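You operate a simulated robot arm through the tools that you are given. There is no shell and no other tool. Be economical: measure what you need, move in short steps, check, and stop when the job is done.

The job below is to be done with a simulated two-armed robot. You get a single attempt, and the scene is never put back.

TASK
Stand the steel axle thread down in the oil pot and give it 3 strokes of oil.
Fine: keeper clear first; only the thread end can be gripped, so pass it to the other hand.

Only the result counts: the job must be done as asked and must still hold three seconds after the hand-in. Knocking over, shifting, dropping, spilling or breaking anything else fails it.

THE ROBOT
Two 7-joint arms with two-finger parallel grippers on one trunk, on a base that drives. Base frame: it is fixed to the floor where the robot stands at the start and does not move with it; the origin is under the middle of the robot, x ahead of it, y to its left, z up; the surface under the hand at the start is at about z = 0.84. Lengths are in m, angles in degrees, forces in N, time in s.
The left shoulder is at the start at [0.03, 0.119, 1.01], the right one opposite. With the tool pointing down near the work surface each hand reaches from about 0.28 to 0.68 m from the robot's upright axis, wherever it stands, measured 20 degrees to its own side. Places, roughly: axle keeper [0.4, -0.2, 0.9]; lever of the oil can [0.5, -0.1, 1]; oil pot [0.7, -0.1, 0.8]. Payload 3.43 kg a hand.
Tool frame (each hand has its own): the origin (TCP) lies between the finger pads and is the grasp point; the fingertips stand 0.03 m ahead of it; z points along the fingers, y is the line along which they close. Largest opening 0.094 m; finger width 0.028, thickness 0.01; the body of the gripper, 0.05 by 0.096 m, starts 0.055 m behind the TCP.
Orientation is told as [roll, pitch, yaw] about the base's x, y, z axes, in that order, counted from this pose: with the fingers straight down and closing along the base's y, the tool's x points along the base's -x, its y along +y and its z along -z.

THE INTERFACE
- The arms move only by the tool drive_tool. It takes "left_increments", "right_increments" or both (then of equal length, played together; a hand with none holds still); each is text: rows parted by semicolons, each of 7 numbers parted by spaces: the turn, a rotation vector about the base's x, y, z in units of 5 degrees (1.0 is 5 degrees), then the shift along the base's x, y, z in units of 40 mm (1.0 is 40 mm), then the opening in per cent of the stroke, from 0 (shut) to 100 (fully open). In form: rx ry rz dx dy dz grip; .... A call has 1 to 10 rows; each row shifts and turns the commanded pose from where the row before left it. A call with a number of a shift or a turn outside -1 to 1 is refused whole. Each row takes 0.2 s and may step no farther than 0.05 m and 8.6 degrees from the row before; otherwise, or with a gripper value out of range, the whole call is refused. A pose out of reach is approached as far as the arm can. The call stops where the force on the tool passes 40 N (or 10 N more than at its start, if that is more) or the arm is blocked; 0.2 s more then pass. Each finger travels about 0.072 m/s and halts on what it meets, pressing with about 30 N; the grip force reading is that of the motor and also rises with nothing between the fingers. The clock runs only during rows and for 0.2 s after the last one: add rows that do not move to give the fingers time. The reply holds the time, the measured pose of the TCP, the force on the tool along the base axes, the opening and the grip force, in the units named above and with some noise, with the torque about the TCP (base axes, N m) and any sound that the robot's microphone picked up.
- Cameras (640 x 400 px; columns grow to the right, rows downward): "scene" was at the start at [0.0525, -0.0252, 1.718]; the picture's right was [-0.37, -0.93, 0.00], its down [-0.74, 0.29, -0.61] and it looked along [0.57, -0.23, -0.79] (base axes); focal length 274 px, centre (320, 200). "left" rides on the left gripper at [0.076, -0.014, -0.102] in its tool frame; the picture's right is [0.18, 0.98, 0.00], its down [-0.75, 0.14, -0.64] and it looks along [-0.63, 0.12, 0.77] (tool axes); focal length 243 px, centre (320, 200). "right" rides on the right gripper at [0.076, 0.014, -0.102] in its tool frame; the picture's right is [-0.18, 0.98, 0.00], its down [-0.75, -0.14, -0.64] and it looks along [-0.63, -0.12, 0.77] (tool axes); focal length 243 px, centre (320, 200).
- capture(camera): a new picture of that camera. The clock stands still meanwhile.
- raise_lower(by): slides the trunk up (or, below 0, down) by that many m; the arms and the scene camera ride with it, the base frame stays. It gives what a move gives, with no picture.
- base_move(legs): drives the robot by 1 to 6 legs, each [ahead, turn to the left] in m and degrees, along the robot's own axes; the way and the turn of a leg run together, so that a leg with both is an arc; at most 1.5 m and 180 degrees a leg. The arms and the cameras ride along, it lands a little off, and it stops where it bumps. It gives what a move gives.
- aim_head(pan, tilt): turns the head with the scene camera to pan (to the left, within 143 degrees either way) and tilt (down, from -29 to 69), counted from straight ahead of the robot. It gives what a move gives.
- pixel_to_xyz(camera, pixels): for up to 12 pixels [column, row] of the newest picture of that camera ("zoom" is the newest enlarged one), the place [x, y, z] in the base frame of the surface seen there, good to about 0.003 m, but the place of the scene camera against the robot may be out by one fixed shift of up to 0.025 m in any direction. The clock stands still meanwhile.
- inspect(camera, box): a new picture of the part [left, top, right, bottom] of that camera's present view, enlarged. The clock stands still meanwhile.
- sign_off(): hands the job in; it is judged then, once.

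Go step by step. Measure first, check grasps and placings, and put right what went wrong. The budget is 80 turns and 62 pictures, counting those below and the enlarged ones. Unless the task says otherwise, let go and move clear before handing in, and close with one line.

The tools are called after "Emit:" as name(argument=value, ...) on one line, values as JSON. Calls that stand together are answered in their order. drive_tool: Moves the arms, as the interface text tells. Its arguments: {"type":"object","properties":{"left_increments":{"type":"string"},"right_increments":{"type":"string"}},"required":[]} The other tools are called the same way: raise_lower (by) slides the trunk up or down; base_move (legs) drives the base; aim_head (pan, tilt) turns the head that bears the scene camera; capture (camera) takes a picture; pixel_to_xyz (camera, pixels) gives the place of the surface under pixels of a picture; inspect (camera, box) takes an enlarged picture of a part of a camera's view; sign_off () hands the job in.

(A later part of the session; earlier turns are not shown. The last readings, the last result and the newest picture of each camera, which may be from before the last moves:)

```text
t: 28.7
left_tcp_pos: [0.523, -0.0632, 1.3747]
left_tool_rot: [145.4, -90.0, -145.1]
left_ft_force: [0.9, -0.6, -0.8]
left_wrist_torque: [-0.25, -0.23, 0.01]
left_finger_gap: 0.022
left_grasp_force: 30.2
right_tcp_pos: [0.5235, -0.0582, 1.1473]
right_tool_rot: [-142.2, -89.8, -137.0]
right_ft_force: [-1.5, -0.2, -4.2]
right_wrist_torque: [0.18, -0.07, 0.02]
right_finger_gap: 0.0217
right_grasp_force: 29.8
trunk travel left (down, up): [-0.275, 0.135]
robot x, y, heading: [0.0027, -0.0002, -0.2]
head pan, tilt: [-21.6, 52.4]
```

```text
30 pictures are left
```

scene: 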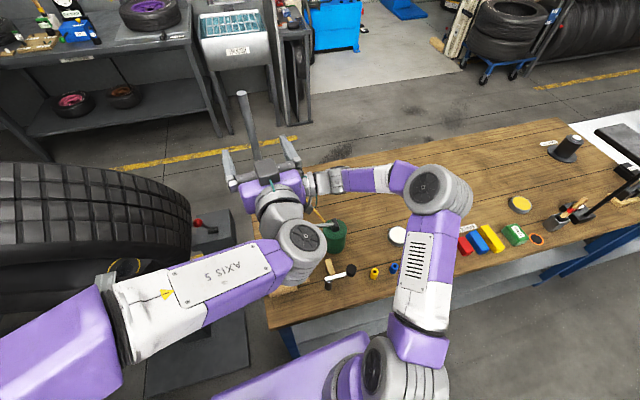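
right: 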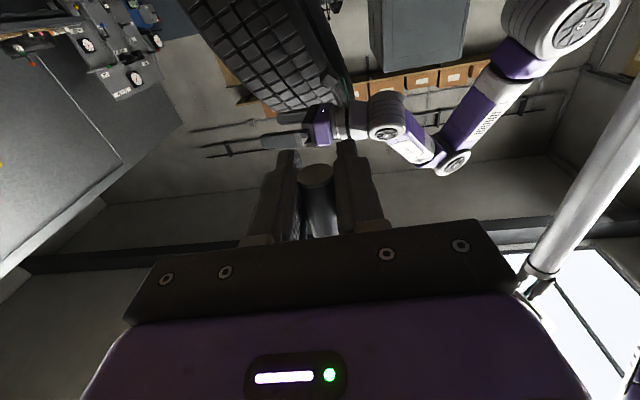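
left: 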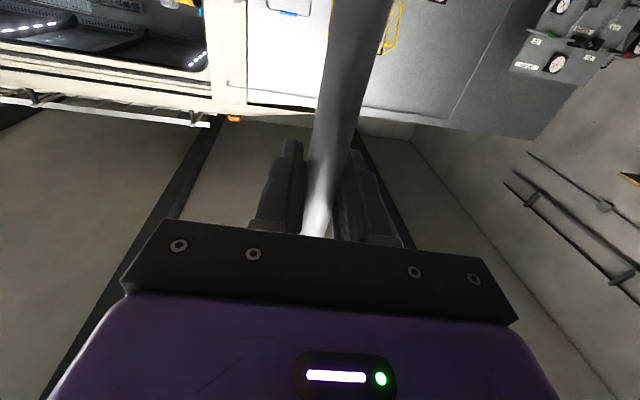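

Both hands hold the axle, each at a gap of 0.022. I'll open the right hand and draw it back toward -y.

Emit:
drive_tool(right_increments="0 0 0 0 0 0 70;0 0 0 0 0 0 70;0 0 0 0 0 0 70;0 0 0 -0.08 -0.5 0 70;0 0 0 -0.1 -0.8 0 70;0 0 0 -0.13 -0.9 0 70;0 0 0 -0.13 -0.9 0 70;0 0 0 -0.13 -0.9 0 70;0 0 0 -0.13 -0.9 0 70")

Emit:
capture(camera="scene")

Emit:
inspect(camera="scene", box=[250, 160, 350, 230])

```text
t: 30.7
left_tcp_pos: [0.5237, -0.0657, 1.3758]
left_tool_rot: [122.9, -90.0, -122.6]
left_ft_force: [-0.1, -0.5, -0.8]
left_wrist_torque: [0.0, 0.02, 0.01]
left_finger_gap: 0.0217
left_grasp_force: 30.8
right_tcp_pos: [0.4943, -0.2562, 1.1483]
right_tool_rot: [-140.9, -89.8, -138.4]
right_ft_force: [0.9, -0.2, -0.4]
right_wrist_torque: [0.0, 0.04, 0.01]
right_finger_gap: 0.066
right_grasp_force: 0.1
trunk travel left (down, up): [-0.275, 0.135]
robot x, y, heading: [-0.0043, -0.0007, 0.3]
head pan, tilt: [-21.6, 52.4]
```

```text
29 pictures are left
```

scene: 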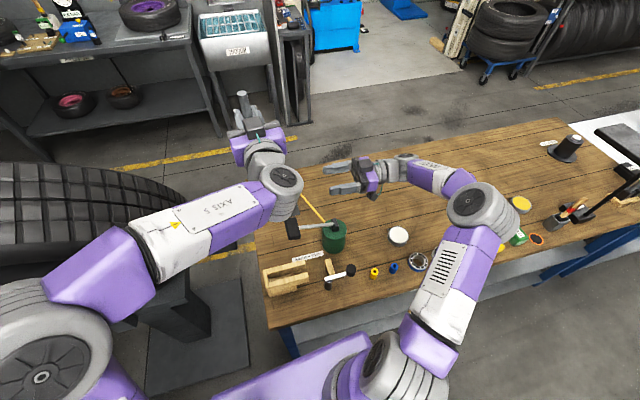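

```text
5.71 times, centred on (300, 195) of scene
```

zoom: 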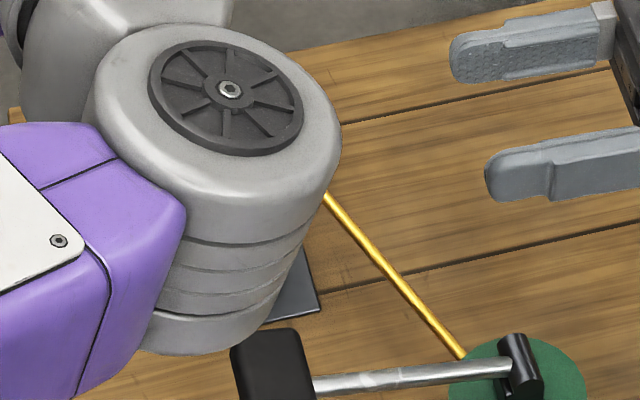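

The left force reads only -0.8 N, so I'll check that it still carries the axle.

Emit:
capture(camera="left")

Emit:
drive_tool(left_increments="0 0 0 0 0 0 0")

Emit:
capture(camera="right")

```text
27 pictures are left
```

left: 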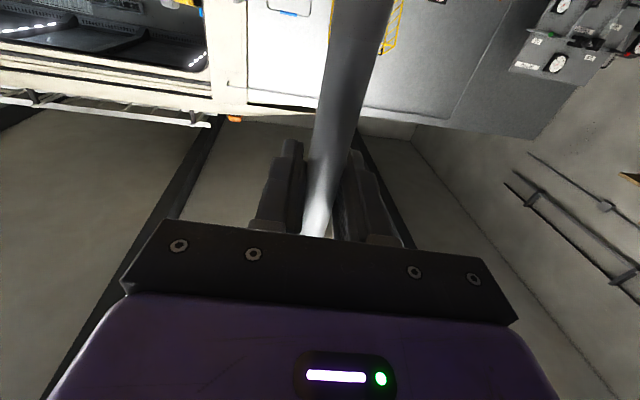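

```text
t: 31.1
left_tcp_pos: [0.5232, -0.0643, 1.375]
left_tool_rot: [128.3, -89.9, -128.1]
left_ft_force: [1.0, -0.1, 0.6]
left_wrist_torque: [0.0, 0.0, 0.01]
left_finger_gap: 0.022
left_grasp_force: 30.0
right_tcp_pos: [0.4957, -0.2559, 1.148]
right_tool_rot: [-140.1, -89.9, -139.3]
right_ft_force: [-0.4, 0.0, -0.2]
right_wrist_torque: [-0.03, 0.03, -0.02]
right_finger_gap: 0.0659
right_grasp_force: 0.1
trunk travel left (down, up): [-0.275, 0.135]
robot x, y, heading: [-0.0052, -0.0019, 0.0]
head pan, tilt: [-21.6, 52.4]
```

```text
26 pictures are left
```

right: 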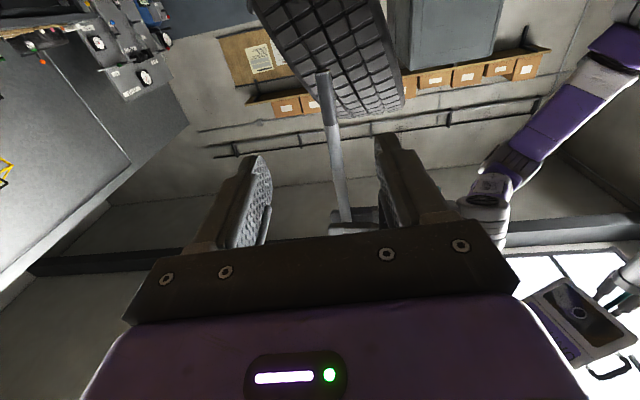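

The axle hangs from the left hand with the dark thread end down (323,80). Next I'll turn the right hand back to pointing down, where its camera can measure the pot and spout.

Emit:
drive_tool(right_increments="-0.97 0.16 0 0.2 -0.2 0.1 70;-0.97 0.16 0 0.2 -0.2 0.1 70;-0.97 0.16 0 0.2 -0.2 0.1 70;-0.97 0.16 0 0.2 -0.2 0.1 70;-0.97 0.16 0 0.2 -0.2 0.1 70;-0.97 0.16 0 0.2 -0.2 0.1 70;-0.97 0.16 0 0.2 -0.2 0.1 70;-0.97 0.16 0 0.2 -0.2 0.1 70;-0.97 0.16 0 0.2 -0.2 0.1 70;-0.97 0.16 0 0.2 -0.2 0.1 70")

Emit:
capture(camera="right")

```text
t: 33.3
left_tcp_pos: [0.5224, -0.0632, 1.3763]
left_tool_rot: [140.7, -89.9, -140.4]
left_ft_force: [-0.3, 0.5, -0.1]
left_wrist_torque: [0.04, -0.01, 0.0]
left_finger_gap: 0.0222
left_grasp_force: 29.3
right_tcp_pos: [0.5699, -0.3329, 1.1855]
right_tool_rot: [0.1, -40.9, 80.7]
right_ft_force: [-0.8, 0.7, -0.5]
right_wrist_torque: [0.02, 0.03, 0.02]
right_finger_gap: 0.0658
right_grasp_force: 0.0
right hand out of reach, approached as far as the arm can: row 10
trunk travel left (down, up): [-0.275, 0.135]
robot x, y, heading: [0.0015, -0.0001, -0.1]
head pan, tilt: [-21.6, 52.4]
```

```text
25 pictures are left
```

right: 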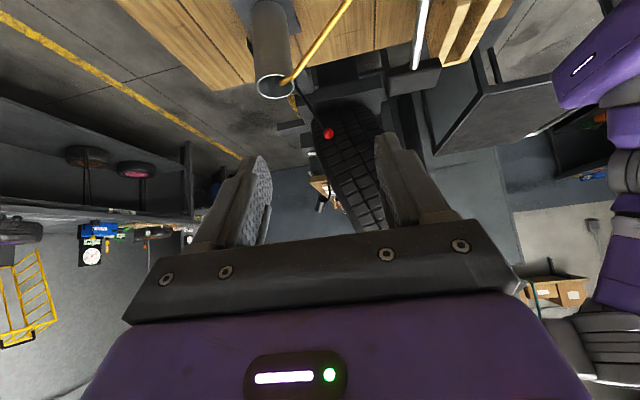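

The pot mouth is visible at (276,86) with the spout reaching into it. I'll enlarge and measure.

Emit:
inspect(camera="right", box=[230, 0, 390, 110])

```text
3.64 times, centred on (310, 55) of right
```

zoom: 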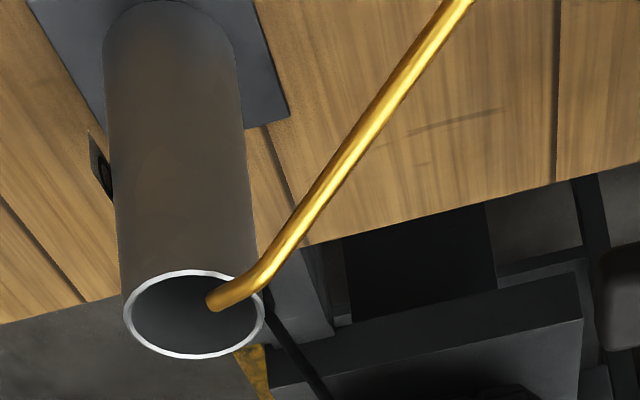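

Emit:
pixel_to_xyz(camera="zoom", pixels=[[127, 315], [262, 305], [190, 273], [197, 355], [150, 283], [240, 343], [150, 341], [214, 302], [250, 288], [350, 150], [180, 310], [200, 340]])

```text
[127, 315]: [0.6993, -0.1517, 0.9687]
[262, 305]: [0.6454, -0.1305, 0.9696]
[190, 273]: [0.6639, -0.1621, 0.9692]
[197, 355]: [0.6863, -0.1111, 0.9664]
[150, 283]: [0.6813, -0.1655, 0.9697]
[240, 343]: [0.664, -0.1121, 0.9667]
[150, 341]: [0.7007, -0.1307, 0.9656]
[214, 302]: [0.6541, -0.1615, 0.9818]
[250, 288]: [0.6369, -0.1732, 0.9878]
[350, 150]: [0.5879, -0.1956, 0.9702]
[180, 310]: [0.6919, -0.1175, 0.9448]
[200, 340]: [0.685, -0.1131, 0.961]
```

The pot mouth centres at (0.674,-0.138) with its rim at z 0.968 and radius about 0.028; the spout tip is at (0.654,-0.162,0.98). I'll carry the axle over the mouth at a safe height. I'll also yaw the left hand 40° to the right so its wrist stays clear of the lever.

Emit:
drive_tool(left_increments="0 0 -0.8 0.39 -0.17 -0.1 0;0 0 -0.8 0.39 -0.17 -0.1 0;0 0 -0.8 0.39 -0.17 -0.1 0;0 0 -0.8 0.39 -0.17 -0.1 0;0 0 -0.8 0.39 -0.17 -0.1 0;0 0 -0.8 0.39 -0.17 -0.1 0;0 0 -0.8 0.39 -0.17 -0.1 0;0 0 -0.8 0.39 -0.17 -0.1 0;0 0 -0.8 0.39 -0.17 -0.1 0;0 0 -0.8 0.39 -0.17 -0.1 0")

Emit:
capture(camera="right")

Emit:
capture(camera="scene")

```text
t: 35.5
left_tcp_pos: [0.681, -0.1326, 1.3362]
left_tool_rot: [128.4, -89.9, -168.1]
left_ft_force: [0.5, 0.3, -0.3]
left_wrist_torque: [0.03, 0.03, 0.01]
left_finger_gap: 0.0221
left_grasp_force: 29.9
right_tcp_pos: [0.5701, -0.3339, 1.1853]
right_tool_rot: [0.0, -40.8, 80.7]
right_ft_force: [0.0, -0.2, 0.2]
right_wrist_torque: [-0.01, -0.01, 0.04]
right_finger_gap: 0.0656
right_grasp_force: 0.0
trunk travel left (down, up): [-0.275, 0.135]
robot x, y, heading: [-0.0009, -0.0044, -0.1]
head pan, tilt: [-21.6, 52.4]
```

```text
23 pictures are left
```

right: 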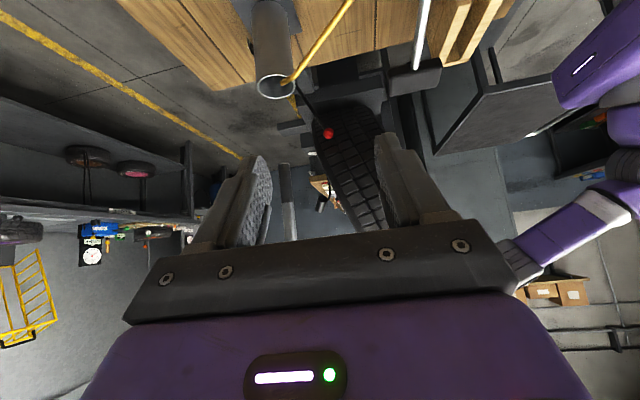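

```text
22 pictures are left
```

scene: 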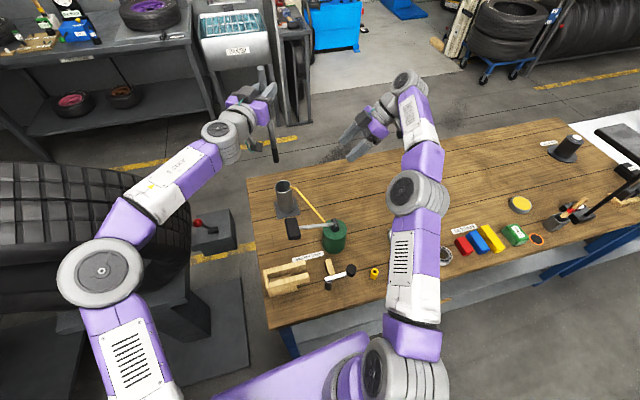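

The axle hangs over the pot, with its tip at (287,165) in the right view. I'll measure the tip and the clearance of the left elbow over the tyre.

Emit:
pixel_to_xyz(camera="right", pixels=[[286, 167], [287, 185], [290, 215], [291, 235]])

Emit:
pixel_to_xyz(camera="scene", pixels=[[100, 270], [65, 290], [140, 275], [60, 240], [150, 230], [20, 200], [130, 180], [184, 230], [215, 130], [235, 150], [125, 215], [165, 195]])

```text
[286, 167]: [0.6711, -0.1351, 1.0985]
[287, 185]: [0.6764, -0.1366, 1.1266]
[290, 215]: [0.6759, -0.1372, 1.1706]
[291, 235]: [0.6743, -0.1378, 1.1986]
```

```text
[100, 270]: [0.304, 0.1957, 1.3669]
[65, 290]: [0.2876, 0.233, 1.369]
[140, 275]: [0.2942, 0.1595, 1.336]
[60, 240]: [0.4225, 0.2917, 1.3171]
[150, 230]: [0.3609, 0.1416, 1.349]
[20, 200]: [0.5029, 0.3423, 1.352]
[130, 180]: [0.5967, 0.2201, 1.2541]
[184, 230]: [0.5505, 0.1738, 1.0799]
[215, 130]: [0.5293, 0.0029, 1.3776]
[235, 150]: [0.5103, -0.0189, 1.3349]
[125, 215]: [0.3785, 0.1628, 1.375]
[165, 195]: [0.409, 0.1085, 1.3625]
```

I want to see the tyre and elbow clearance before lowering, so I'm turning the head left.

Emit:
aim_head(pan=30, tilt=50)

Emit:
capture(camera="scene")

```text
t: 36.7
left_tcp_pos: [0.6792, -0.1316, 1.3353]
left_tool_rot: [137.0, -89.9, -176.7]
left_ft_force: [-0.7, 0.7, -0.2]
left_wrist_torque: [0.03, 0.03, 0.01]
left_finger_gap: 0.0218
left_grasp_force: 30.7
right_tcp_pos: [0.5693, -0.3344, 1.1857]
right_tool_rot: [0.0, -40.8, 80.7]
right_ft_force: [0.6, -1.0, 0.0]
right_wrist_torque: [0.01, -0.03, -0.01]
right_finger_gap: 0.0658
right_grasp_force: 0.1
trunk travel left (down, up): [-0.275, 0.135]
robot x, y, heading: [-0.003, -0.0, 0.1]
head pan, tilt: [30.0, 50.0]
```

```text
21 pictures are left
```

scene: 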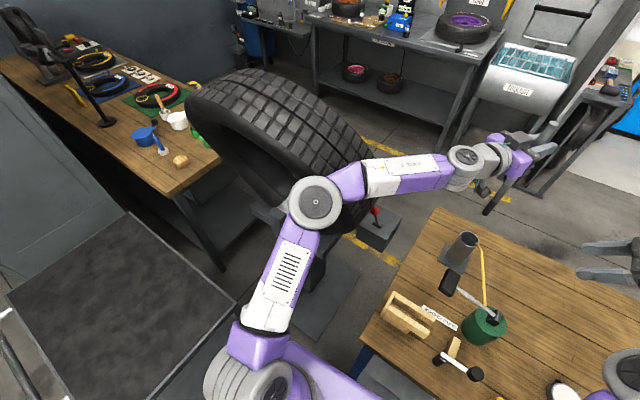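

Emit:
pixel_to_xyz(camera="scene", pixels=[[318, 203], [318, 182], [340, 212], [360, 210], [280, 170], [240, 150], [200, 120], [365, 165], [345, 165], [330, 160], [355, 225], [300, 225]])

```text
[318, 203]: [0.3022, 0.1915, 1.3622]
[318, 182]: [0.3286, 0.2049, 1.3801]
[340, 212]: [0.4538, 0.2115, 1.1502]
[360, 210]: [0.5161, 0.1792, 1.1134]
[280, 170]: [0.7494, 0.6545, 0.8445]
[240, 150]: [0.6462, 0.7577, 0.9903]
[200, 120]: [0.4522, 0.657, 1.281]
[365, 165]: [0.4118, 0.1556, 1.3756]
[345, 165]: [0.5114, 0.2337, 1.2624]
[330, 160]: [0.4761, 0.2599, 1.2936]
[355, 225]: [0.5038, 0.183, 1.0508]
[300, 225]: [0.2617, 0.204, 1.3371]
```

The tyre's near side starts at about x=0.42, while the elbow sits at x 0.30, so there is room. I'll lower to just above the rim and check again.

Emit:
drive_tool(left_increments="0 0 0 0 0 -0.5 0;0 0 0 0 0 -0.5 0;0 0 0 0 0 -0.5 0;0 0 0 0 0 -0.5 0;0 0 0 0 0 -0.4 0")

Emit:
capture(camera="scene")

Emit:
inspect(camera="right", box=[230, 20, 360, 130])

```text
t: 37.9
left_tcp_pos: [0.679, -0.1324, 1.2406]
left_tool_rot: [123.0, -89.8, -162.8]
left_ft_force: [-0.3, 0.0, -0.1]
left_wrist_torque: [0.01, -0.01, 0.01]
left_finger_gap: 0.022
left_grasp_force: 30.0
right_tcp_pos: [0.5685, -0.3343, 1.1859]
right_tool_rot: [0.0, -41.1, 80.8]
right_ft_force: [-0.3, -0.6, -0.2]
right_wrist_torque: [0.01, 0.01, 0.0]
right_finger_gap: 0.0656
right_grasp_force: 0.1
trunk travel left (down, up): [-0.275, 0.135]
robot x, y, heading: [0.0018, 0.0015, 0.2]
head pan, tilt: [30.0, 50.0]
```

```text
20 pictures are left
```

scene: 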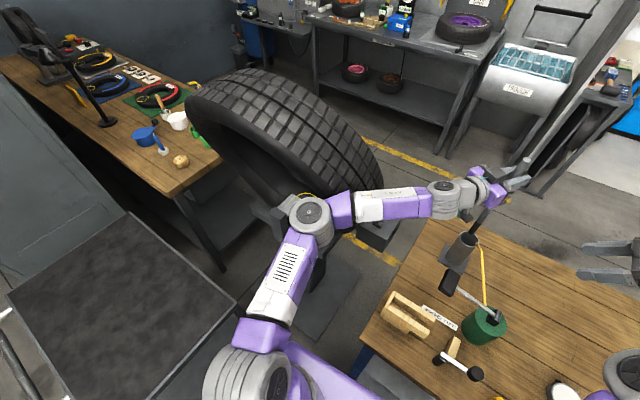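

```text
3.64 times, centred on (295, 75) of right
```

zoom: 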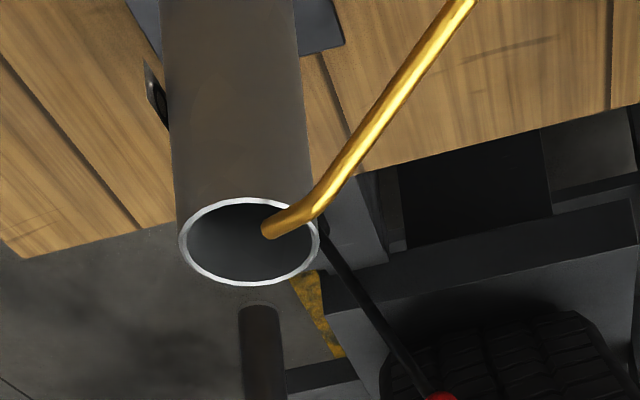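

Emit:
pixel_to_xyz(camera="zoom", pixels=[[258, 315], [262, 380], [242, 330], [278, 330], [182, 240], [318, 250], [245, 200], [255, 283], [267, 232]])

Emit:
pixel_to_xyz(camera="scene", pixels=[[310, 212], [325, 205], [345, 200], [350, 165], [400, 205], [430, 205], [445, 195], [340, 190]])

```text
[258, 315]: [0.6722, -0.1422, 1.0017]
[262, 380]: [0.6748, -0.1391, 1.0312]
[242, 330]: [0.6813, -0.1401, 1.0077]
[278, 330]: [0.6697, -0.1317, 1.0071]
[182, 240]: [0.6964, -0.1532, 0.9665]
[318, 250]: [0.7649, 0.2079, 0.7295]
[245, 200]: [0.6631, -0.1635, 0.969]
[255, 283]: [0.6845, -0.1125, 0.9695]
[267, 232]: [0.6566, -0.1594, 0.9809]
```

```text
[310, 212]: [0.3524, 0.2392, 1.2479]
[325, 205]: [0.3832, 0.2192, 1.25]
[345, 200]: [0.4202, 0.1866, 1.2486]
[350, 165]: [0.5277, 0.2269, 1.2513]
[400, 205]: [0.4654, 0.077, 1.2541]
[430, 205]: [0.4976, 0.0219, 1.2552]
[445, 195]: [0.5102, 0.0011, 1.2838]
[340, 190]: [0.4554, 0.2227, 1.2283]
```

Lowering with the arm swings the left elbow toward the tyre: it is now at (0.35,0.24). I'll go back up, where the elbow sat clear at (0.30,0.20), raise the right hand, and lower with the trunk instead.

Emit:
drive_tool(left_increments="0 0 0 0 0 0.42 0;0 0 0 0 0 0.42 0;0 0 0 0 0 0.42 0;0 0 0 0 0 0.42 0;0 0 0 0 0 0.42 0;0 0 0 0 0 0.42 0", right_increments="0 0 0 -0.5 -0.1 0.83 70;0 0 0 -0.5 -0.1 0.83 70;0 0 0 -0.5 -0.1 0.83 70;0 0 0 -0.5 -0.1 0.83 70;0 0 0 -0.5 -0.1 0.83 70;0 0 0 -0.5 -0.1 0.83 70")

Emit:
raise_lower(by=-0.09)

Emit:
capture(camera="scene")

```text
t: 39.3
left_tcp_pos: [0.6784, -0.1311, 1.3412]
left_tool_rot: [142.6, -89.8, 177.8]
left_ft_force: [0.1, 0.3, 0.1]
left_wrist_torque: [0.01, -0.01, -0.02]
left_finger_gap: 0.0219
left_grasp_force: 30.1
right_tcp_pos: [0.4361, -0.3463, 1.3652]
right_tool_rot: [-0.2, -40.8, 80.8]
right_ft_force: [-0.7, 0.3, -0.4]
right_wrist_torque: [-0.02, -0.03, -0.02]
right_finger_gap: 0.0656
right_grasp_force: 0.0
right hand out of reach, approached as far as the arm can: row 5, 6
trunk travel left (down, up): [-0.275, 0.135]
robot x, y, heading: [0.0006, 0.0012, 0.1]
head pan, tilt: [30.0, 50.0]
```

```text
t: 40.5
left_tcp_pos: [0.6806, -0.1323, 1.251]
left_tool_rot: [148.3, -89.9, 172.0]
left_ft_force: [-0.5, 0.0, -0.3]
left_wrist_torque: [0.02, 0.01, -0.02]
left_finger_gap: 0.0218
left_grasp_force: 30.1
right_tcp_pos: [0.4369, -0.3456, 1.2746]
right_tool_rot: [-0.2, -41.1, 80.8]
right_ft_force: [-0.6, 0.3, 0.3]
right_wrist_torque: [0.04, -0.02, -0.01]
right_finger_gap: 0.0658
right_grasp_force: 0.1
trunk travel left (down, up): [-0.185, 0.225]
robot x, y, heading: [0.0029, 0.0005, 0.1]
head pan, tilt: [30.0, 50.0]
```

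```text
18 pictures are left
```

scene: 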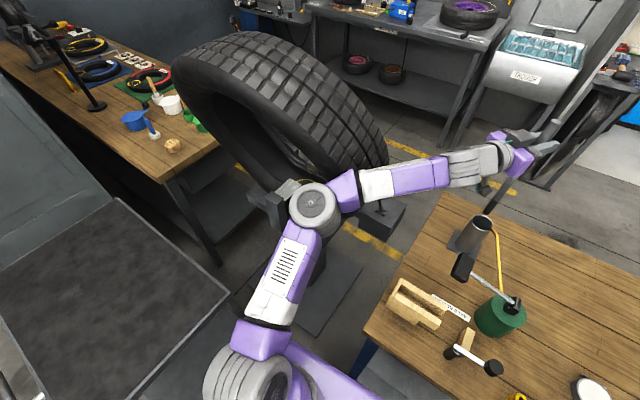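

There is a grey bracket by the elbow at (265,203), so I'll measure it against the elbow before lowering further.

Emit:
pixel_to_xyz(camera="scene", pixels=[[265, 205], [290, 188], [308, 205], [335, 205], [345, 185], [375, 190], [275, 225], [325, 170], [355, 170], [320, 255], [470, 165], [450, 270]])

```text
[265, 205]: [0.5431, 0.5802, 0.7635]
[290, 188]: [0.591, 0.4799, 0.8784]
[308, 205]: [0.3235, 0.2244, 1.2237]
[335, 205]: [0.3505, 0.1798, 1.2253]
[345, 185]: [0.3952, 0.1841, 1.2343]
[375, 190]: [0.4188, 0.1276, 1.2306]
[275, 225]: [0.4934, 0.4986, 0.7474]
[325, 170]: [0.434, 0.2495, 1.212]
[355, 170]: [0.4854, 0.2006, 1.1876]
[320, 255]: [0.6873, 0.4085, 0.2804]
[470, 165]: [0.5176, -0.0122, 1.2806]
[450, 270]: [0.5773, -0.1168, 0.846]
```

The forearm's clearance to the tyre will be tight, so I'll yaw the hand back 10° and raise it 0.02. That should draw the elbow in; then I'll look again.

Emit:
drive_tool(left_increments="0 0 0.5 0 0 0.12 0;0 0 0.5 0 0 0.12 0;0 0 0.5 0 0 0.12 0;0 0 0.5 0 0 0.12 0")

Emit:
raise_lower(by=-0.07)

Emit:
capture(camera="scene")

```text
t: 41.5
left_tcp_pos: [0.6805, -0.1325, 1.2699]
left_tool_rot: [145.6, -89.8, -175.4]
left_ft_force: [-0.3, -0.8, -0.2]
left_wrist_torque: [-0.01, -0.01, 0.01]
left_finger_gap: 0.0219
left_grasp_force: 29.7
right_tcp_pos: [0.4369, -0.3474, 1.2755]
right_tool_rot: [-0.1, -40.9, 80.8]
right_ft_force: [0.1, 0.4, -0.1]
right_wrist_torque: [0.0, -0.01, -0.01]
right_finger_gap: 0.0659
right_grasp_force: 0.2
trunk travel left (down, up): [-0.185, 0.225]
robot x, y, heading: [0.002, -0.0033, 0.2]
head pan, tilt: [30.0, 50.0]
```

```text
t: 42.6
left_tcp_pos: [0.6801, -0.1315, 1.2]
left_tool_rot: [148.8, -89.9, -178.6]
left_ft_force: [-0.1, -0.2, 0.7]
left_wrist_torque: [-0.05, -0.02, -0.03]
left_finger_gap: 0.022
left_grasp_force: 30.1
right_tcp_pos: [0.4364, -0.3476, 1.205]
right_tool_rot: [-0.2, -41.0, 80.8]
right_ft_force: [0.0, 0.3, 0.1]
right_wrist_torque: [0.01, 0.01, 0.0]
right_finger_gap: 0.0657
right_grasp_force: 0.1
trunk travel left (down, up): [-0.115, 0.295]
robot x, y, heading: [-0.0022, -0.0007, 0.1]
head pan, tilt: [30.0, 50.0]
```

```text
17 pictures are left
```

scene: 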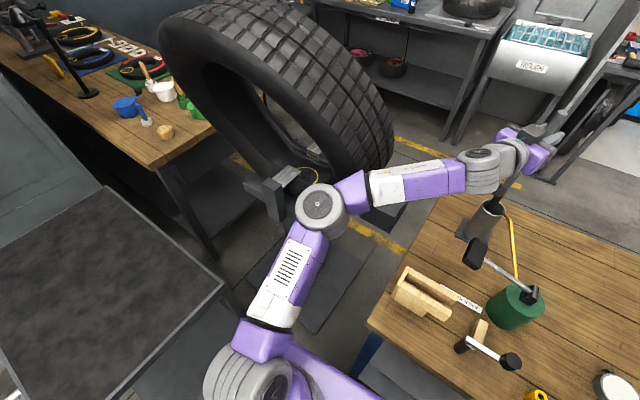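

The elbow shows a clear gap to the tyre, and the axle tip is at the mouth near (495,205). I'll zoom in there.

Emit:
inspect(camera="scene", box=[440, 120, 570, 250])

Emit:
pixel_to_xyz(camera="scene", pixels=[[318, 205], [346, 195], [355, 175], [340, 165], [365, 165], [385, 160], [380, 190], [310, 180]])

```text
3.08 times, centred on (505, 185) of scene
```

zoom: 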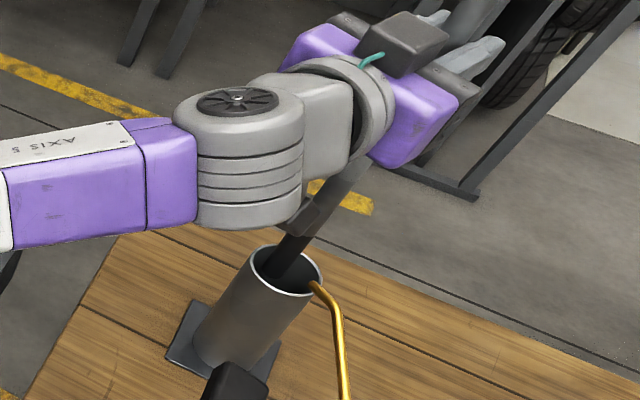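

```text
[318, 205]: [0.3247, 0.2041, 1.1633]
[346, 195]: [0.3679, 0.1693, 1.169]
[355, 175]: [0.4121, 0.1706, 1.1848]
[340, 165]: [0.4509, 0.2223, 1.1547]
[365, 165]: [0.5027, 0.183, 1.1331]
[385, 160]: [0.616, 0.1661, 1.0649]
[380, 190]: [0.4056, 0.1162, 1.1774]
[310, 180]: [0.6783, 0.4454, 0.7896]
```

Emit:
pixel_to_xyz(camera="zoom", pixels=[[250, 218], [290, 205], [240, 105], [300, 130], [230, 380], [215, 395], [255, 385], [290, 290], [262, 265], [318, 275], [315, 215], [290, 262]])

```text
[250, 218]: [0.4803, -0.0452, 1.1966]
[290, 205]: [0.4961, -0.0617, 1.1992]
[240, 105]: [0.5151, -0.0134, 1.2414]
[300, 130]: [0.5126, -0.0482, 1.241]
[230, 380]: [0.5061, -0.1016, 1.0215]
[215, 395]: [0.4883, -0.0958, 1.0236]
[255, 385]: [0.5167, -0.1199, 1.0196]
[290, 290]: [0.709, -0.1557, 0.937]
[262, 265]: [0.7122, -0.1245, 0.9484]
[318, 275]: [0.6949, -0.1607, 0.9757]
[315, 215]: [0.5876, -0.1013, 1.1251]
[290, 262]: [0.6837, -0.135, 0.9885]
```

The wrist stays well above the lever pad (bottom about z 1.07 at the end). I'm lowering further with the trunk.

Emit:
raise_lower(by=-0.05)

Emit:
inspect(camera="scene", box=[440, 120, 570, 250])

```text
t: 43.5
left_tcp_pos: [0.6805, -0.1323, 1.1497]
left_tool_rot: [148.4, -89.9, -178.2]
left_ft_force: [-0.1, -0.4, 0.0]
left_wrist_torque: [-0.05, 0.01, 0.02]
left_finger_gap: 0.022
left_grasp_force: 29.9
right_tcp_pos: [0.4372, -0.3475, 1.1557]
right_tool_rot: [-0.2, -41.2, 80.8]
right_ft_force: [-0.4, -0.4, -0.1]
right_wrist_torque: [0.01, 0.01, -0.02]
right_finger_gap: 0.0659
right_grasp_force: 0.0
trunk travel left (down, up): [-0.065, 0.345]
robot x, y, heading: [0.0006, -0.0003, 0.0]
head pan, tilt: [30.0, 50.0]
```

```text
3.08 times, centred on (505, 185) of scene
```

zoom: 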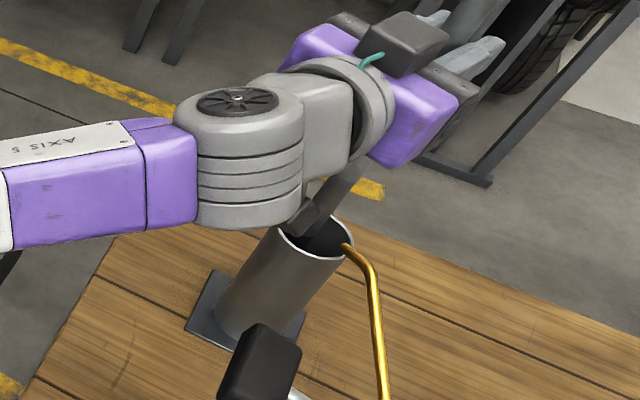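

The axle is going into the pot with no contact force, so I'll continue.

Emit:
raise_lower(by=-0.04)

Emit:
drive_tool(left_increments="0 0 0 0 0 -0.1 0;0 0 0 0 0 -0.1 0;0 0 0 0 0 -0.1 0")

```text
t: 44.4
left_tcp_pos: [0.6794, -0.1326, 1.1102]
left_tool_rot: [147.6, -89.9, -177.3]
left_ft_force: [0.8, 0.8, 0.1]
left_wrist_torque: [0.0, 0.07, 0.03]
left_finger_gap: 0.0219
left_grasp_force: 29.9
right_tcp_pos: [0.4364, -0.3478, 1.1153]
right_tool_rot: [-0.3, -41.0, 80.8]
right_ft_force: [0.2, -1.2, 0.3]
right_wrist_torque: [-0.03, 0.03, -0.01]
right_finger_gap: 0.0659
right_grasp_force: 0.1
trunk travel left (down, up): [-0.025, 0.385]
robot x, y, heading: [0.0012, -0.0023, -0.1]
head pan, tilt: [30.0, 50.0]
```

```text
t: 45.2
left_tcp_pos: [0.6802, -0.1324, 1.0972]
left_tool_rot: [148.2, -89.8, -178.0]
left_ft_force: [-0.6, -0.2, -0.6]
left_wrist_torque: [0.03, -0.01, 0.0]
left_finger_gap: 0.0217
left_grasp_force: 30.0
right_tcp_pos: [0.4368, -0.3472, 1.1149]
right_tool_rot: [-0.1, -41.0, 80.8]
right_ft_force: [0.7, -0.6, 0.0]
right_wrist_torque: [-0.03, -0.01, -0.06]
right_finger_gap: 0.0659
right_grasp_force: 0.0
trunk travel left (down, up): [-0.025, 0.385]
robot x, y, heading: [0.0001, 0.0007, 0.1]
head pan, tilt: [30.0, 50.0]
```

Still no contact at z=1.097, so I'll feel for the pot floor in 2–3 mm steps.

Emit:
drive_tool(left_increments="0 0 0 0 0 -0.06 0;0 0 0 0 0 -0.06 0;0 0 0 0 0 0 0")

```text
t: 46.0
left_tcp_pos: [0.6808, -0.1315, 1.092]
left_tool_rot: [146.5, -89.9, -176.2]
left_ft_force: [0.1, -0.6, 0.3]
left_wrist_torque: [0.02, 0.01, 0.0]
left_finger_gap: 0.0223
left_grasp_force: 29.6
right_tcp_pos: [0.4364, -0.3471, 1.1157]
right_tool_rot: [-0.2, -41.0, 80.7]
right_ft_force: [1.3, 0.4, 0.3]
right_wrist_torque: [-0.01, 0.0, -0.01]
right_finger_gap: 0.066
right_grasp_force: 0.1
trunk travel left (down, up): [-0.025, 0.385]
robot x, y, heading: [-0.0005, -0.003, 0.1]
head pan, tilt: [30.0, 50.0]
```

Emit:
drive_tool(left_increments="0 0 0 0 0 -0.05 0;0 0 0 0 0 -0.05 0;0 0 0 0 0 0 0")

```text
t: 46.8
left_tcp_pos: [0.6803, -0.133, 1.089]
left_tool_rot: [133.6, -90.0, -163.2]
left_ft_force: [-0.1, -0.2, 0.7]
left_wrist_torque: [-0.01, -0.02, -0.02]
left_finger_gap: 0.0222
left_grasp_force: 29.8
right_tcp_pos: [0.437, -0.3464, 1.1152]
right_tool_rot: [-0.2, -41.1, 80.7]
right_ft_force: [-0.3, -0.8, -1.2]
right_wrist_torque: [-0.02, -0.03, -0.01]
right_finger_gap: 0.0658
right_grasp_force: 0.0
trunk travel left (down, up): [-0.025, 0.385]
robot x, y, heading: [0.0024, -0.0014, 0.0]
head pan, tilt: [30.0, 50.0]
```

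Emit:
drive_tool(left_increments="0 0 0 0 0 -0.05 0;0 0 0 0 0 -0.05 0;0 0 0 0 0 0 0")

```text
t: 47.6
left_tcp_pos: [0.678, -0.1321, 1.0896]
left_tool_rot: [160.2, -89.5, 170.1]
left_ft_force: [3.7, -1.1, 13.6]
left_wrist_torque: [-0.36, -0.66, -0.03]
left_finger_gap: 0.022
left_grasp_force: 30.1
right_tcp_pos: [0.4354, -0.3468, 1.1159]
right_tool_rot: [-0.3, -41.0, 80.7]
right_ft_force: [-0.2, 0.5, 0.5]
right_wrist_torque: [-0.02, -0.03, -0.02]
right_finger_gap: 0.0656
right_grasp_force: 0.0
trunk travel left (down, up): [-0.025, 0.385]
robot x, y, heading: [-0.0022, 0.0049, -0.1]
head pan, tilt: [30.0, 50.0]
```

The floor is reached (13.6 N). I'll ease up about 2 mm to take off the load before letting go.

Emit:
drive_tool(left_increments="0 0 0 0 0 0.06 0;0 0 0 0 0 0 0")

Emit:
capture(camera="scene")

```text
t: 48.2
left_tcp_pos: [0.6779, -0.132, 1.09]
left_tool_rot: [152.9, -89.7, 177.3]
left_ft_force: [2.5, -1.5, 11.6]
left_wrist_torque: [-0.33, -0.61, -0.01]
left_finger_gap: 0.0221
left_grasp_force: 29.7
right_tcp_pos: [0.4365, -0.3466, 1.1161]
right_tool_rot: [-0.3, -41.1, 80.8]
right_ft_force: [0.0, 0.1, 0.1]
right_wrist_torque: [0.01, -0.01, -0.01]
right_finger_gap: 0.0656
right_grasp_force: 0.0
trunk travel left (down, up): [-0.025, 0.385]
robot x, y, heading: [-0.0001, 0.0022, 0.1]
head pan, tilt: [30.0, 50.0]
```

```text
14 pictures are left
```

scene: 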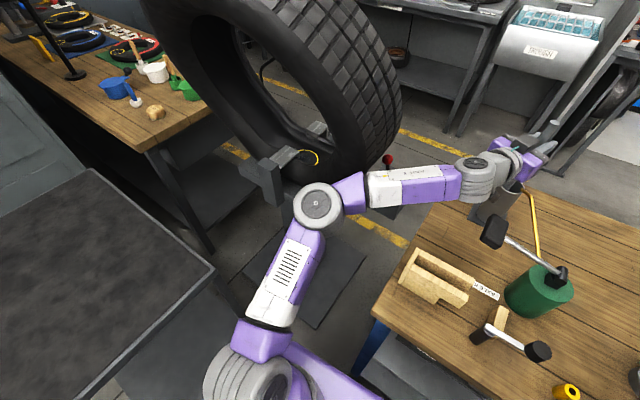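

Emit:
drive_tool(left_increments="0 0 0 0 0 0.05 0;0 0 0 0 0 0 0")

```text
t: 48.8
left_tcp_pos: [0.6794, -0.1307, 1.0891]
left_tool_rot: [56.2, -90.0, -86.0]
left_ft_force: [0.5, -0.7, 4.4]
left_wrist_torque: [-0.11, -0.25, 0.03]
left_finger_gap: 0.0218
left_grasp_force: 29.5
right_tcp_pos: [0.4358, -0.3467, 1.1155]
right_tool_rot: [-0.3, -41.0, 80.8]
right_ft_force: [-0.4, -0.5, -0.3]
right_wrist_torque: [-0.01, -0.01, -0.01]
right_finger_gap: 0.0658
right_grasp_force: 0.1
trunk travel left (down, up): [-0.025, 0.385]
robot x, y, heading: [0.0002, -0.0011, 0.1]
head pan, tilt: [30.0, 50.0]
```

The load is down to 4.4 N, about the axle's own weight, and it stands on the floor. I'll open the left hand gently.

Emit:
drive_tool(left_increments="0 0 0 0 0 0 30;0 0 0 0 0 0 50;0 0 0 0 0 0 90;0 0 0 0 0 0 90;0 0 0 0 0 0 90")

Emit:
inspect(camera="scene", box=[430, 100, 570, 230])

Emit:
capture(camera="left")

```text
t: 50.0
left_tcp_pos: [0.6791, -0.1307, 1.0891]
left_tool_rot: [146.8, -89.9, -176.5]
left_ft_force: [0.6, -0.1, -0.2]
left_wrist_torque: [0.01, -0.01, -0.02]
left_finger_gap: 0.0848
left_grasp_force: 0.1
right_tcp_pos: [0.4357, -0.3467, 1.1154]
right_tool_rot: [-0.3, -40.9, 80.8]
right_ft_force: [0.1, -0.1, 0.4]
right_wrist_torque: [0.03, 0.01, 0.02]
right_finger_gap: 0.0659
right_grasp_force: 0.1
trunk travel left (down, up): [-0.025, 0.385]
robot x, y, heading: [0.0007, 0.0042, 0.3]
head pan, tilt: [30.0, 50.0]
```

```text
3.08 times, centred on (500, 165) of scene
```

zoom: 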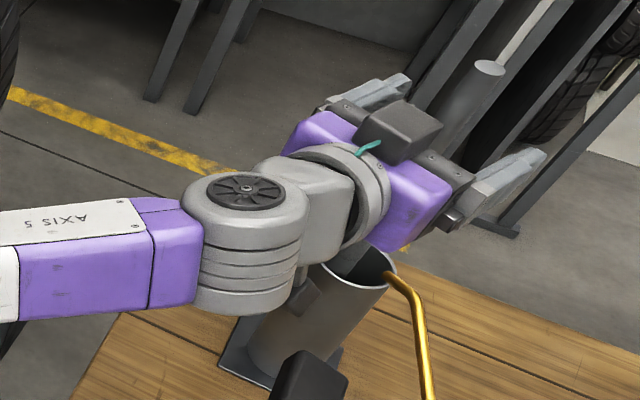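

```text
12 pictures are left
```

left: 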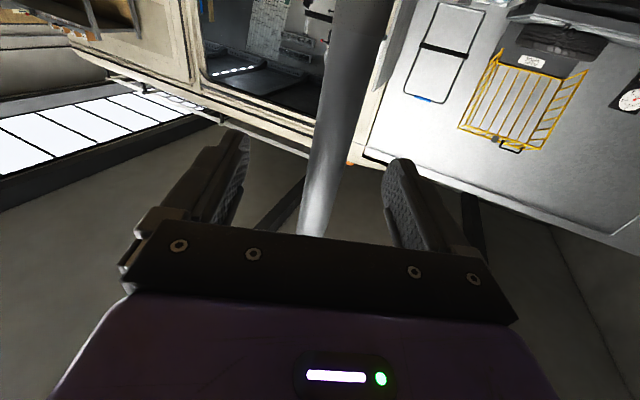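

The axle stands free between the open fingers. I'll withdraw the left hand straight back along its fingers.

Emit:
drive_tool(left_increments="0 0 0 -0.4 0.23 0 100;0 0 0 -0.6 0.35 0 100;0 0 0 -0.6 0.35 0 100;0 0 0 -0.6 0.35 0 100;0 0 0 -0.6 0.35 0 100;0 0 0 -0.6 0.35 0 100")

Emit:
capture(camera="scene")

```text
t: 51.4
left_tcp_pos: [0.543, -0.0513, 1.0909]
left_tool_rot: [147.4, -89.9, -177.2]
left_ft_force: [0.1, -0.4, 0.0]
left_wrist_torque: [0.02, 0.0, 0.0]
left_finger_gap: 0.0939
left_grasp_force: 0.1
right_tcp_pos: [0.4362, -0.3473, 1.1144]
right_tool_rot: [-0.3, -40.9, 80.8]
right_ft_force: [-0.4, -0.2, -0.4]
right_wrist_torque: [-0.03, 0.01, 0.0]
right_finger_gap: 0.0656
right_grasp_force: 0.1
trunk travel left (down, up): [-0.025, 0.385]
robot x, y, heading: [0.0024, 0.0006, 0.1]
head pan, tilt: [30.0, 50.0]
```

```text
11 pictures are left
```

scene: 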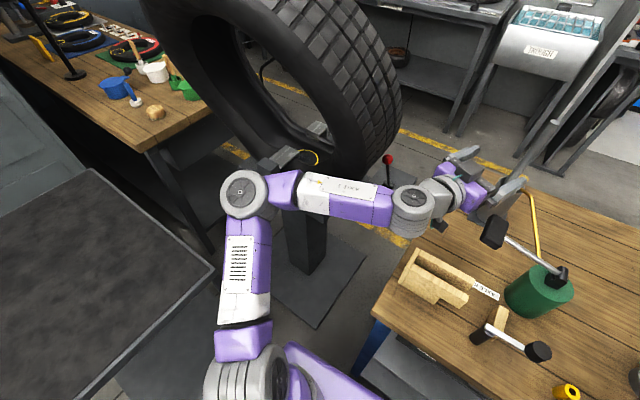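

The left hand is clear. I'll raise the trunk to its old height, then draw the left hand aside and turn the right hand to point straight down toward the lever.

Emit:
raise_lower(by=0.2)

Emit:
drive_tool(left_increments="0 0 0 -0.6 0.25 0 100;0 0 0 -0.6 0.25 0 100;0 0 0 -0.6 0.25 0 100;0 0 0 -0.6 0.25 0 100;0 0 0 -0.6 0.25 0 100;0 0 0 -0.4 0.25 0 100;0 0 0 0 0.25 0 100;0 0 0 0 0 0 100;0 0 0 0 0 0 100", right_increments="-0.9 0.147 0 0 0 0 0;-0.9 0.147 0 0 0 0 0;-0.9 0.147 0 0 0 0 0;-0.9 0.147 0 0 0 0 0;-0.9 0.147 0 0 0 0 0;-0.9 0.147 0 0 0 0 0;-0.9 0.147 0 0 0 0 0;-0.9 0.147 0 0 0 0 0;-0.9 0.147 0 0 0 0 0")

Emit:
aim_head(pan=-12, tilt=50)

Emit:
capture(camera="scene")

```text
t: 53.5
left_tcp_pos: [0.5444, -0.0522, 1.2899]
left_tool_rot: [141.6, -89.9, -171.3]
left_ft_force: [-0.5, -0.8, 0.3]
left_wrist_torque: [0.0, 0.0, -0.01]
left_finger_gap: 0.0938
left_grasp_force: 0.1
right_tcp_pos: [0.4359, -0.346, 1.3147]
right_tool_rot: [-0.2, -41.0, 80.7]
right_ft_force: [-0.3, -0.7, 0.2]
right_wrist_torque: [0.02, 0.02, 0.01]
right_finger_gap: 0.0657
right_grasp_force: 0.1
trunk travel left (down, up): [-0.225, 0.185]
robot x, y, heading: [-0.0019, 0.0004, 0.3]
head pan, tilt: [30.0, 50.0]
```

```text
t: 55.5
left_tcp_pos: [0.4084, 0.0179, 1.2904]
left_tool_rot: [154.6, -89.9, 175.7]
left_ft_force: [0.9, -0.1, 0.8]
left_wrist_torque: [0.0, -0.02, -0.02]
left_finger_gap: 0.094
left_grasp_force: 0.0
right_tcp_pos: [0.4355, -0.3456, 1.3157]
right_tool_rot: [-0.2, 0.2, 80.9]
right_ft_force: [0.4, -0.6, -0.2]
right_wrist_torque: [-0.02, -0.02, 0.0]
right_finger_gap: 0.0001
right_grasp_force: 30.0
trunk travel left (down, up): [-0.225, 0.185]
robot x, y, heading: [-0.0017, -0.0011, 0.1]
head pan, tilt: [30.0, 50.0]
```

```text
t: 56.6
left_tcp_pos: [0.4067, 0.0178, 1.2896]
left_tool_rot: [145.1, -89.9, -174.9]
left_ft_force: [0.2, 0.1, -0.6]
left_wrist_torque: [-0.03, 0.01, -0.02]
left_finger_gap: 0.0942
left_grasp_force: 0.1
right_tcp_pos: [0.4355, -0.3463, 1.3153]
right_tool_rot: [-0.3, 0.1, 80.8]
right_ft_force: [0.8, -0.5, -0.6]
right_wrist_torque: [0.0, 0.02, 0.01]
right_finger_gap: 0.0
right_grasp_force: 30.5
trunk travel left (down, up): [-0.225, 0.185]
robot x, y, heading: [0.001, 0.0013, 0.1]
head pan, tilt: [-12.0, 50.0]
```

```text
10 pictures are left
```

scene: 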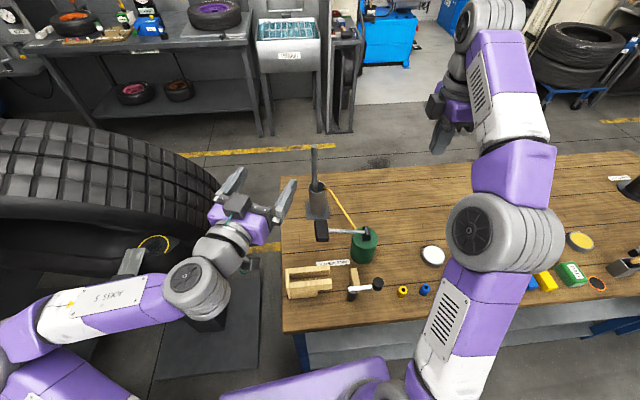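

The axle stands upright in the pot (317,150–215). I'll bring the shut right hand over the lever pad at (0.475,-0.107,1.015) and move the left a bit farther away.

Emit:
drive_tool(left_increments="0 0 0 -0.3 0.2 0 100;0 0 0 -0.3 0.2 0 100;0 0 0 -0.3 0.2 0 100;0 0 0 -0.3 0.2 0 100;0 0 0 0 0 0 100;0 0 0 0 0 0 100;0 0 0 0 0 0 100;0 0 0 0 0 0 100;0 0 0 0 0 0 100;0 0 0 0 0 0 100", right_increments="0 0 0 0.125 0.75 -0.3 0;0 0 0 0.125 0.75 -0.3 0;0 0 0 0.125 0.75 -0.3 0;0 0 0 0.125 0.75 -0.3 0;0 0 0 0.125 0.75 -0.3 0;0 0 0 0.125 0.75 -0.3 0;0 0 0 0.125 0.75 -0.3 0;0 0 0 0.125 0.75 -0.3 0;0 0 0 0 0 -0.9 0;0 0 0 0 0 -0.9 0")

Emit:
capture(camera="right")

```text
t: 58.8
left_tcp_pos: [0.3655, 0.0491, 1.2976]
left_tool_rot: [131.5, -89.8, -161.2]
left_ft_force: [-0.3, 0.2, -0.1]
left_wrist_torque: [0.0, 0.02, -0.03]
left_finger_gap: 0.0938
left_grasp_force: 0.1
left hand out of reach, approached as far as the arm can: row 4
right_tcp_pos: [0.4759, -0.1068, 1.1462]
right_tool_rot: [-0.2, 0.1, 80.7]
right_ft_force: [-0.3, 0.5, -0.9]
right_wrist_torque: [0.01, -0.01, -0.02]
right_finger_gap: 0.0
right_grasp_force: 29.9
trunk travel left (down, up): [-0.225, 0.185]
robot x, y, heading: [0.0042, 0.0024, 0.1]
head pan, tilt: [-12.0, 50.0]
```

```text
9 pictures are left
```

right: 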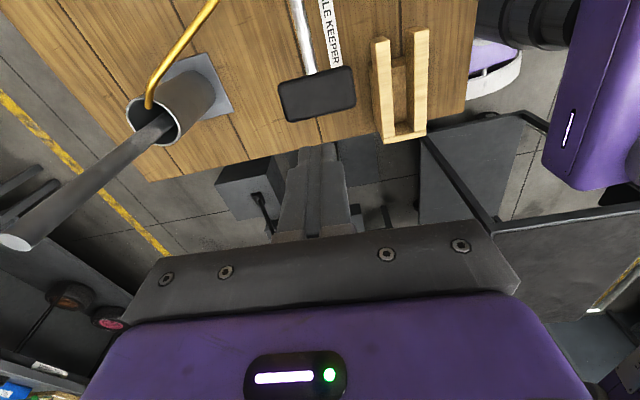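

The pad is visible at (317,92) and the axle stands in the pot (150,130). I'll measure the pad.

Emit:
pixel_to_xyz(camera="right", pixels=[[317, 85], [285, 92], [350, 80], [317, 105], [312, 72], [316, 95], [305, 40], [15, 242], [140, 140]])

```text
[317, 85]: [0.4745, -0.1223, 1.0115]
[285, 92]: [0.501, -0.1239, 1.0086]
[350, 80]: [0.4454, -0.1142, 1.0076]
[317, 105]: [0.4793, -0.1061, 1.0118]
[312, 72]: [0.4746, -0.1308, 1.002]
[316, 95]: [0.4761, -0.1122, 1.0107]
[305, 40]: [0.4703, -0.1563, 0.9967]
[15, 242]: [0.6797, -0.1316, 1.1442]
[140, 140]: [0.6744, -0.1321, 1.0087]
```

The pad top is at z 1.012. I'll lower to just above it and start the first stroke, watching force and sound.

Emit:
drive_tool(right_increments="0 0 0 0 -0.1 -0.8 0;0 0 0 0 0 -0.8 0;0 0 0 0 0 -0.8 0;0 0 0 0 0 -0.25 0;0 0 0 0 0 -0.25 0;0 0 0 0 0 -0.25 0")

```text
t: 60.2
left_tcp_pos: [0.3654, 0.0486, 1.2972]
left_tool_rot: [146.4, -90.0, -176.2]
left_ft_force: [1.0, 0.0, 0.2]
left_wrist_torque: [0.02, -0.01, 0.0]
left_finger_gap: 0.0938
left_grasp_force: 0.1
right_tcp_pos: [0.4759, -0.111, 1.0217]
right_tool_rot: [-0.3, 0.1, 80.9]
right_ft_force: [-1.0, 3.7, 3.9]
right_wrist_torque: [0.12, 0.02, -0.01]
right_finger_gap: 0.0001
right_grasp_force: 29.6
trunk travel left (down, up): [-0.225, 0.185]
robot x, y, heading: [0.003, -0.0042, 0.1]
head pan, tilt: [-12.0, 50.0]
```

The lever gives at about 4 N. I'll keep pressing down in small steps.

Emit:
drive_tool(right_increments="0 0 0 0 0 -0.2 0;0 0 0 0 0 -0.2 0;0 0 0 0 0 -0.2 0")

```text
t: 61.0
left_tcp_pos: [0.3657, 0.0497, 1.2965]
left_tool_rot: [157.8, -89.9, 172.4]
left_ft_force: [0.1, 0.5, 0.6]
left_wrist_torque: [-0.02, 0.0, -0.01]
left_finger_gap: 0.094
left_grasp_force: 0.0
right_tcp_pos: [0.4755, -0.1094, 0.9976]
right_tool_rot: [-0.3, 0.0, 80.8]
right_ft_force: [1.0, 6.6, 6.4]
right_wrist_torque: [0.1, -0.02, 0.04]
right_finger_gap: 0.0001
right_grasp_force: 29.7
trunk travel left (down, up): [-0.225, 0.185]
robot x, y, heading: [-0.0009, 0.0037, 0.1]
head pan, tilt: [-12.0, 50.0]
```

Emit:
drive_tool(right_increments="0 0 0 0 0 -0.2 0;0 0 0 0 0 -0.15 0;0 0 0 0 0 -0.15 0")

```text
t: 62.0
left_tcp_pos: [0.3633, 0.0489, 1.298]
left_tool_rot: [143.2, -89.9, -172.9]
left_ft_force: [0.6, 0.0, -0.7]
left_wrist_torque: [0.0, -0.02, 0.0]
left_finger_gap: 0.0943
left_grasp_force: 0.0
right_tcp_pos: [0.4756, -0.1112, 0.9837]
right_tool_rot: [-0.9, 0.0, 80.7]
right_ft_force: [-11.8, -1.6, 18.9]
right_wrist_torque: [-0.3, 0.38, -0.12]
right_finger_gap: 0.0
right_grasp_force: 30.5
trunk travel left (down, up): [-0.225, 0.185]
robot x, y, heading: [-0.0017, -0.0004, 0.0]
head pan, tilt: [-12.0, 50.0]
stopped in row 3 (right hand): the force on the tool passed its limit at 43 N (the readings are from after the stop); the commanded pose is now the measured one
```

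The lever reached its end stop at TCP z 0.985. I'll lift fully and check that it springs back.

Emit:
drive_tool(right_increments="0 0 0 0 0 0.4 0;0 0 0 0 0 0.5 0;0 0 0 0 0 0.5 0;0 0 0 0 0 0.5 0;0 0 0 0 0 0.3 0;0 0 0 0 0 0 0")

Emit:
capture(camera="right")

```text
t: 63.4
left_tcp_pos: [0.3669, 0.048, 1.2969]
left_tool_rot: [134.1, -89.8, -163.8]
left_ft_force: [0.3, 0.2, 0.1]
left_wrist_torque: [0.0, 0.02, 0.03]
left_finger_gap: 0.094
left_grasp_force: 0.1
right_tcp_pos: [0.4782, -0.1121, 1.0696]
right_tool_rot: [-0.8, 0.1, 80.8]
right_ft_force: [0.1, 0.8, 0.6]
right_wrist_torque: [0.01, 0.01, 0.04]
right_finger_gap: 0.0
right_grasp_force: 29.8
trunk travel left (down, up): [-0.225, 0.185]
robot x, y, heading: [0.0002, 0.0011, -0.4]
head pan, tilt: [-12.0, 50.0]
```

```text
8 pictures are left
```

right: 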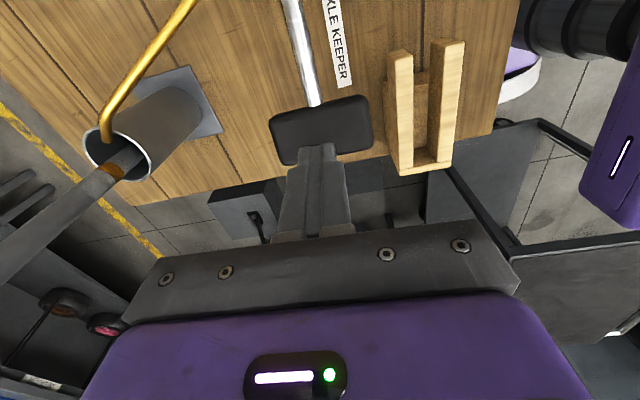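

There is an oil mark on the axle at (120,163), so stroke 1 worked. I'll check the pad height.

Emit:
pixel_to_xyz(camera="right", pixels=[[320, 125], [280, 130], [360, 115]])

```text
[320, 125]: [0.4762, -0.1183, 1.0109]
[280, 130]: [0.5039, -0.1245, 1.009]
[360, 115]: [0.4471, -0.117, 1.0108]
```

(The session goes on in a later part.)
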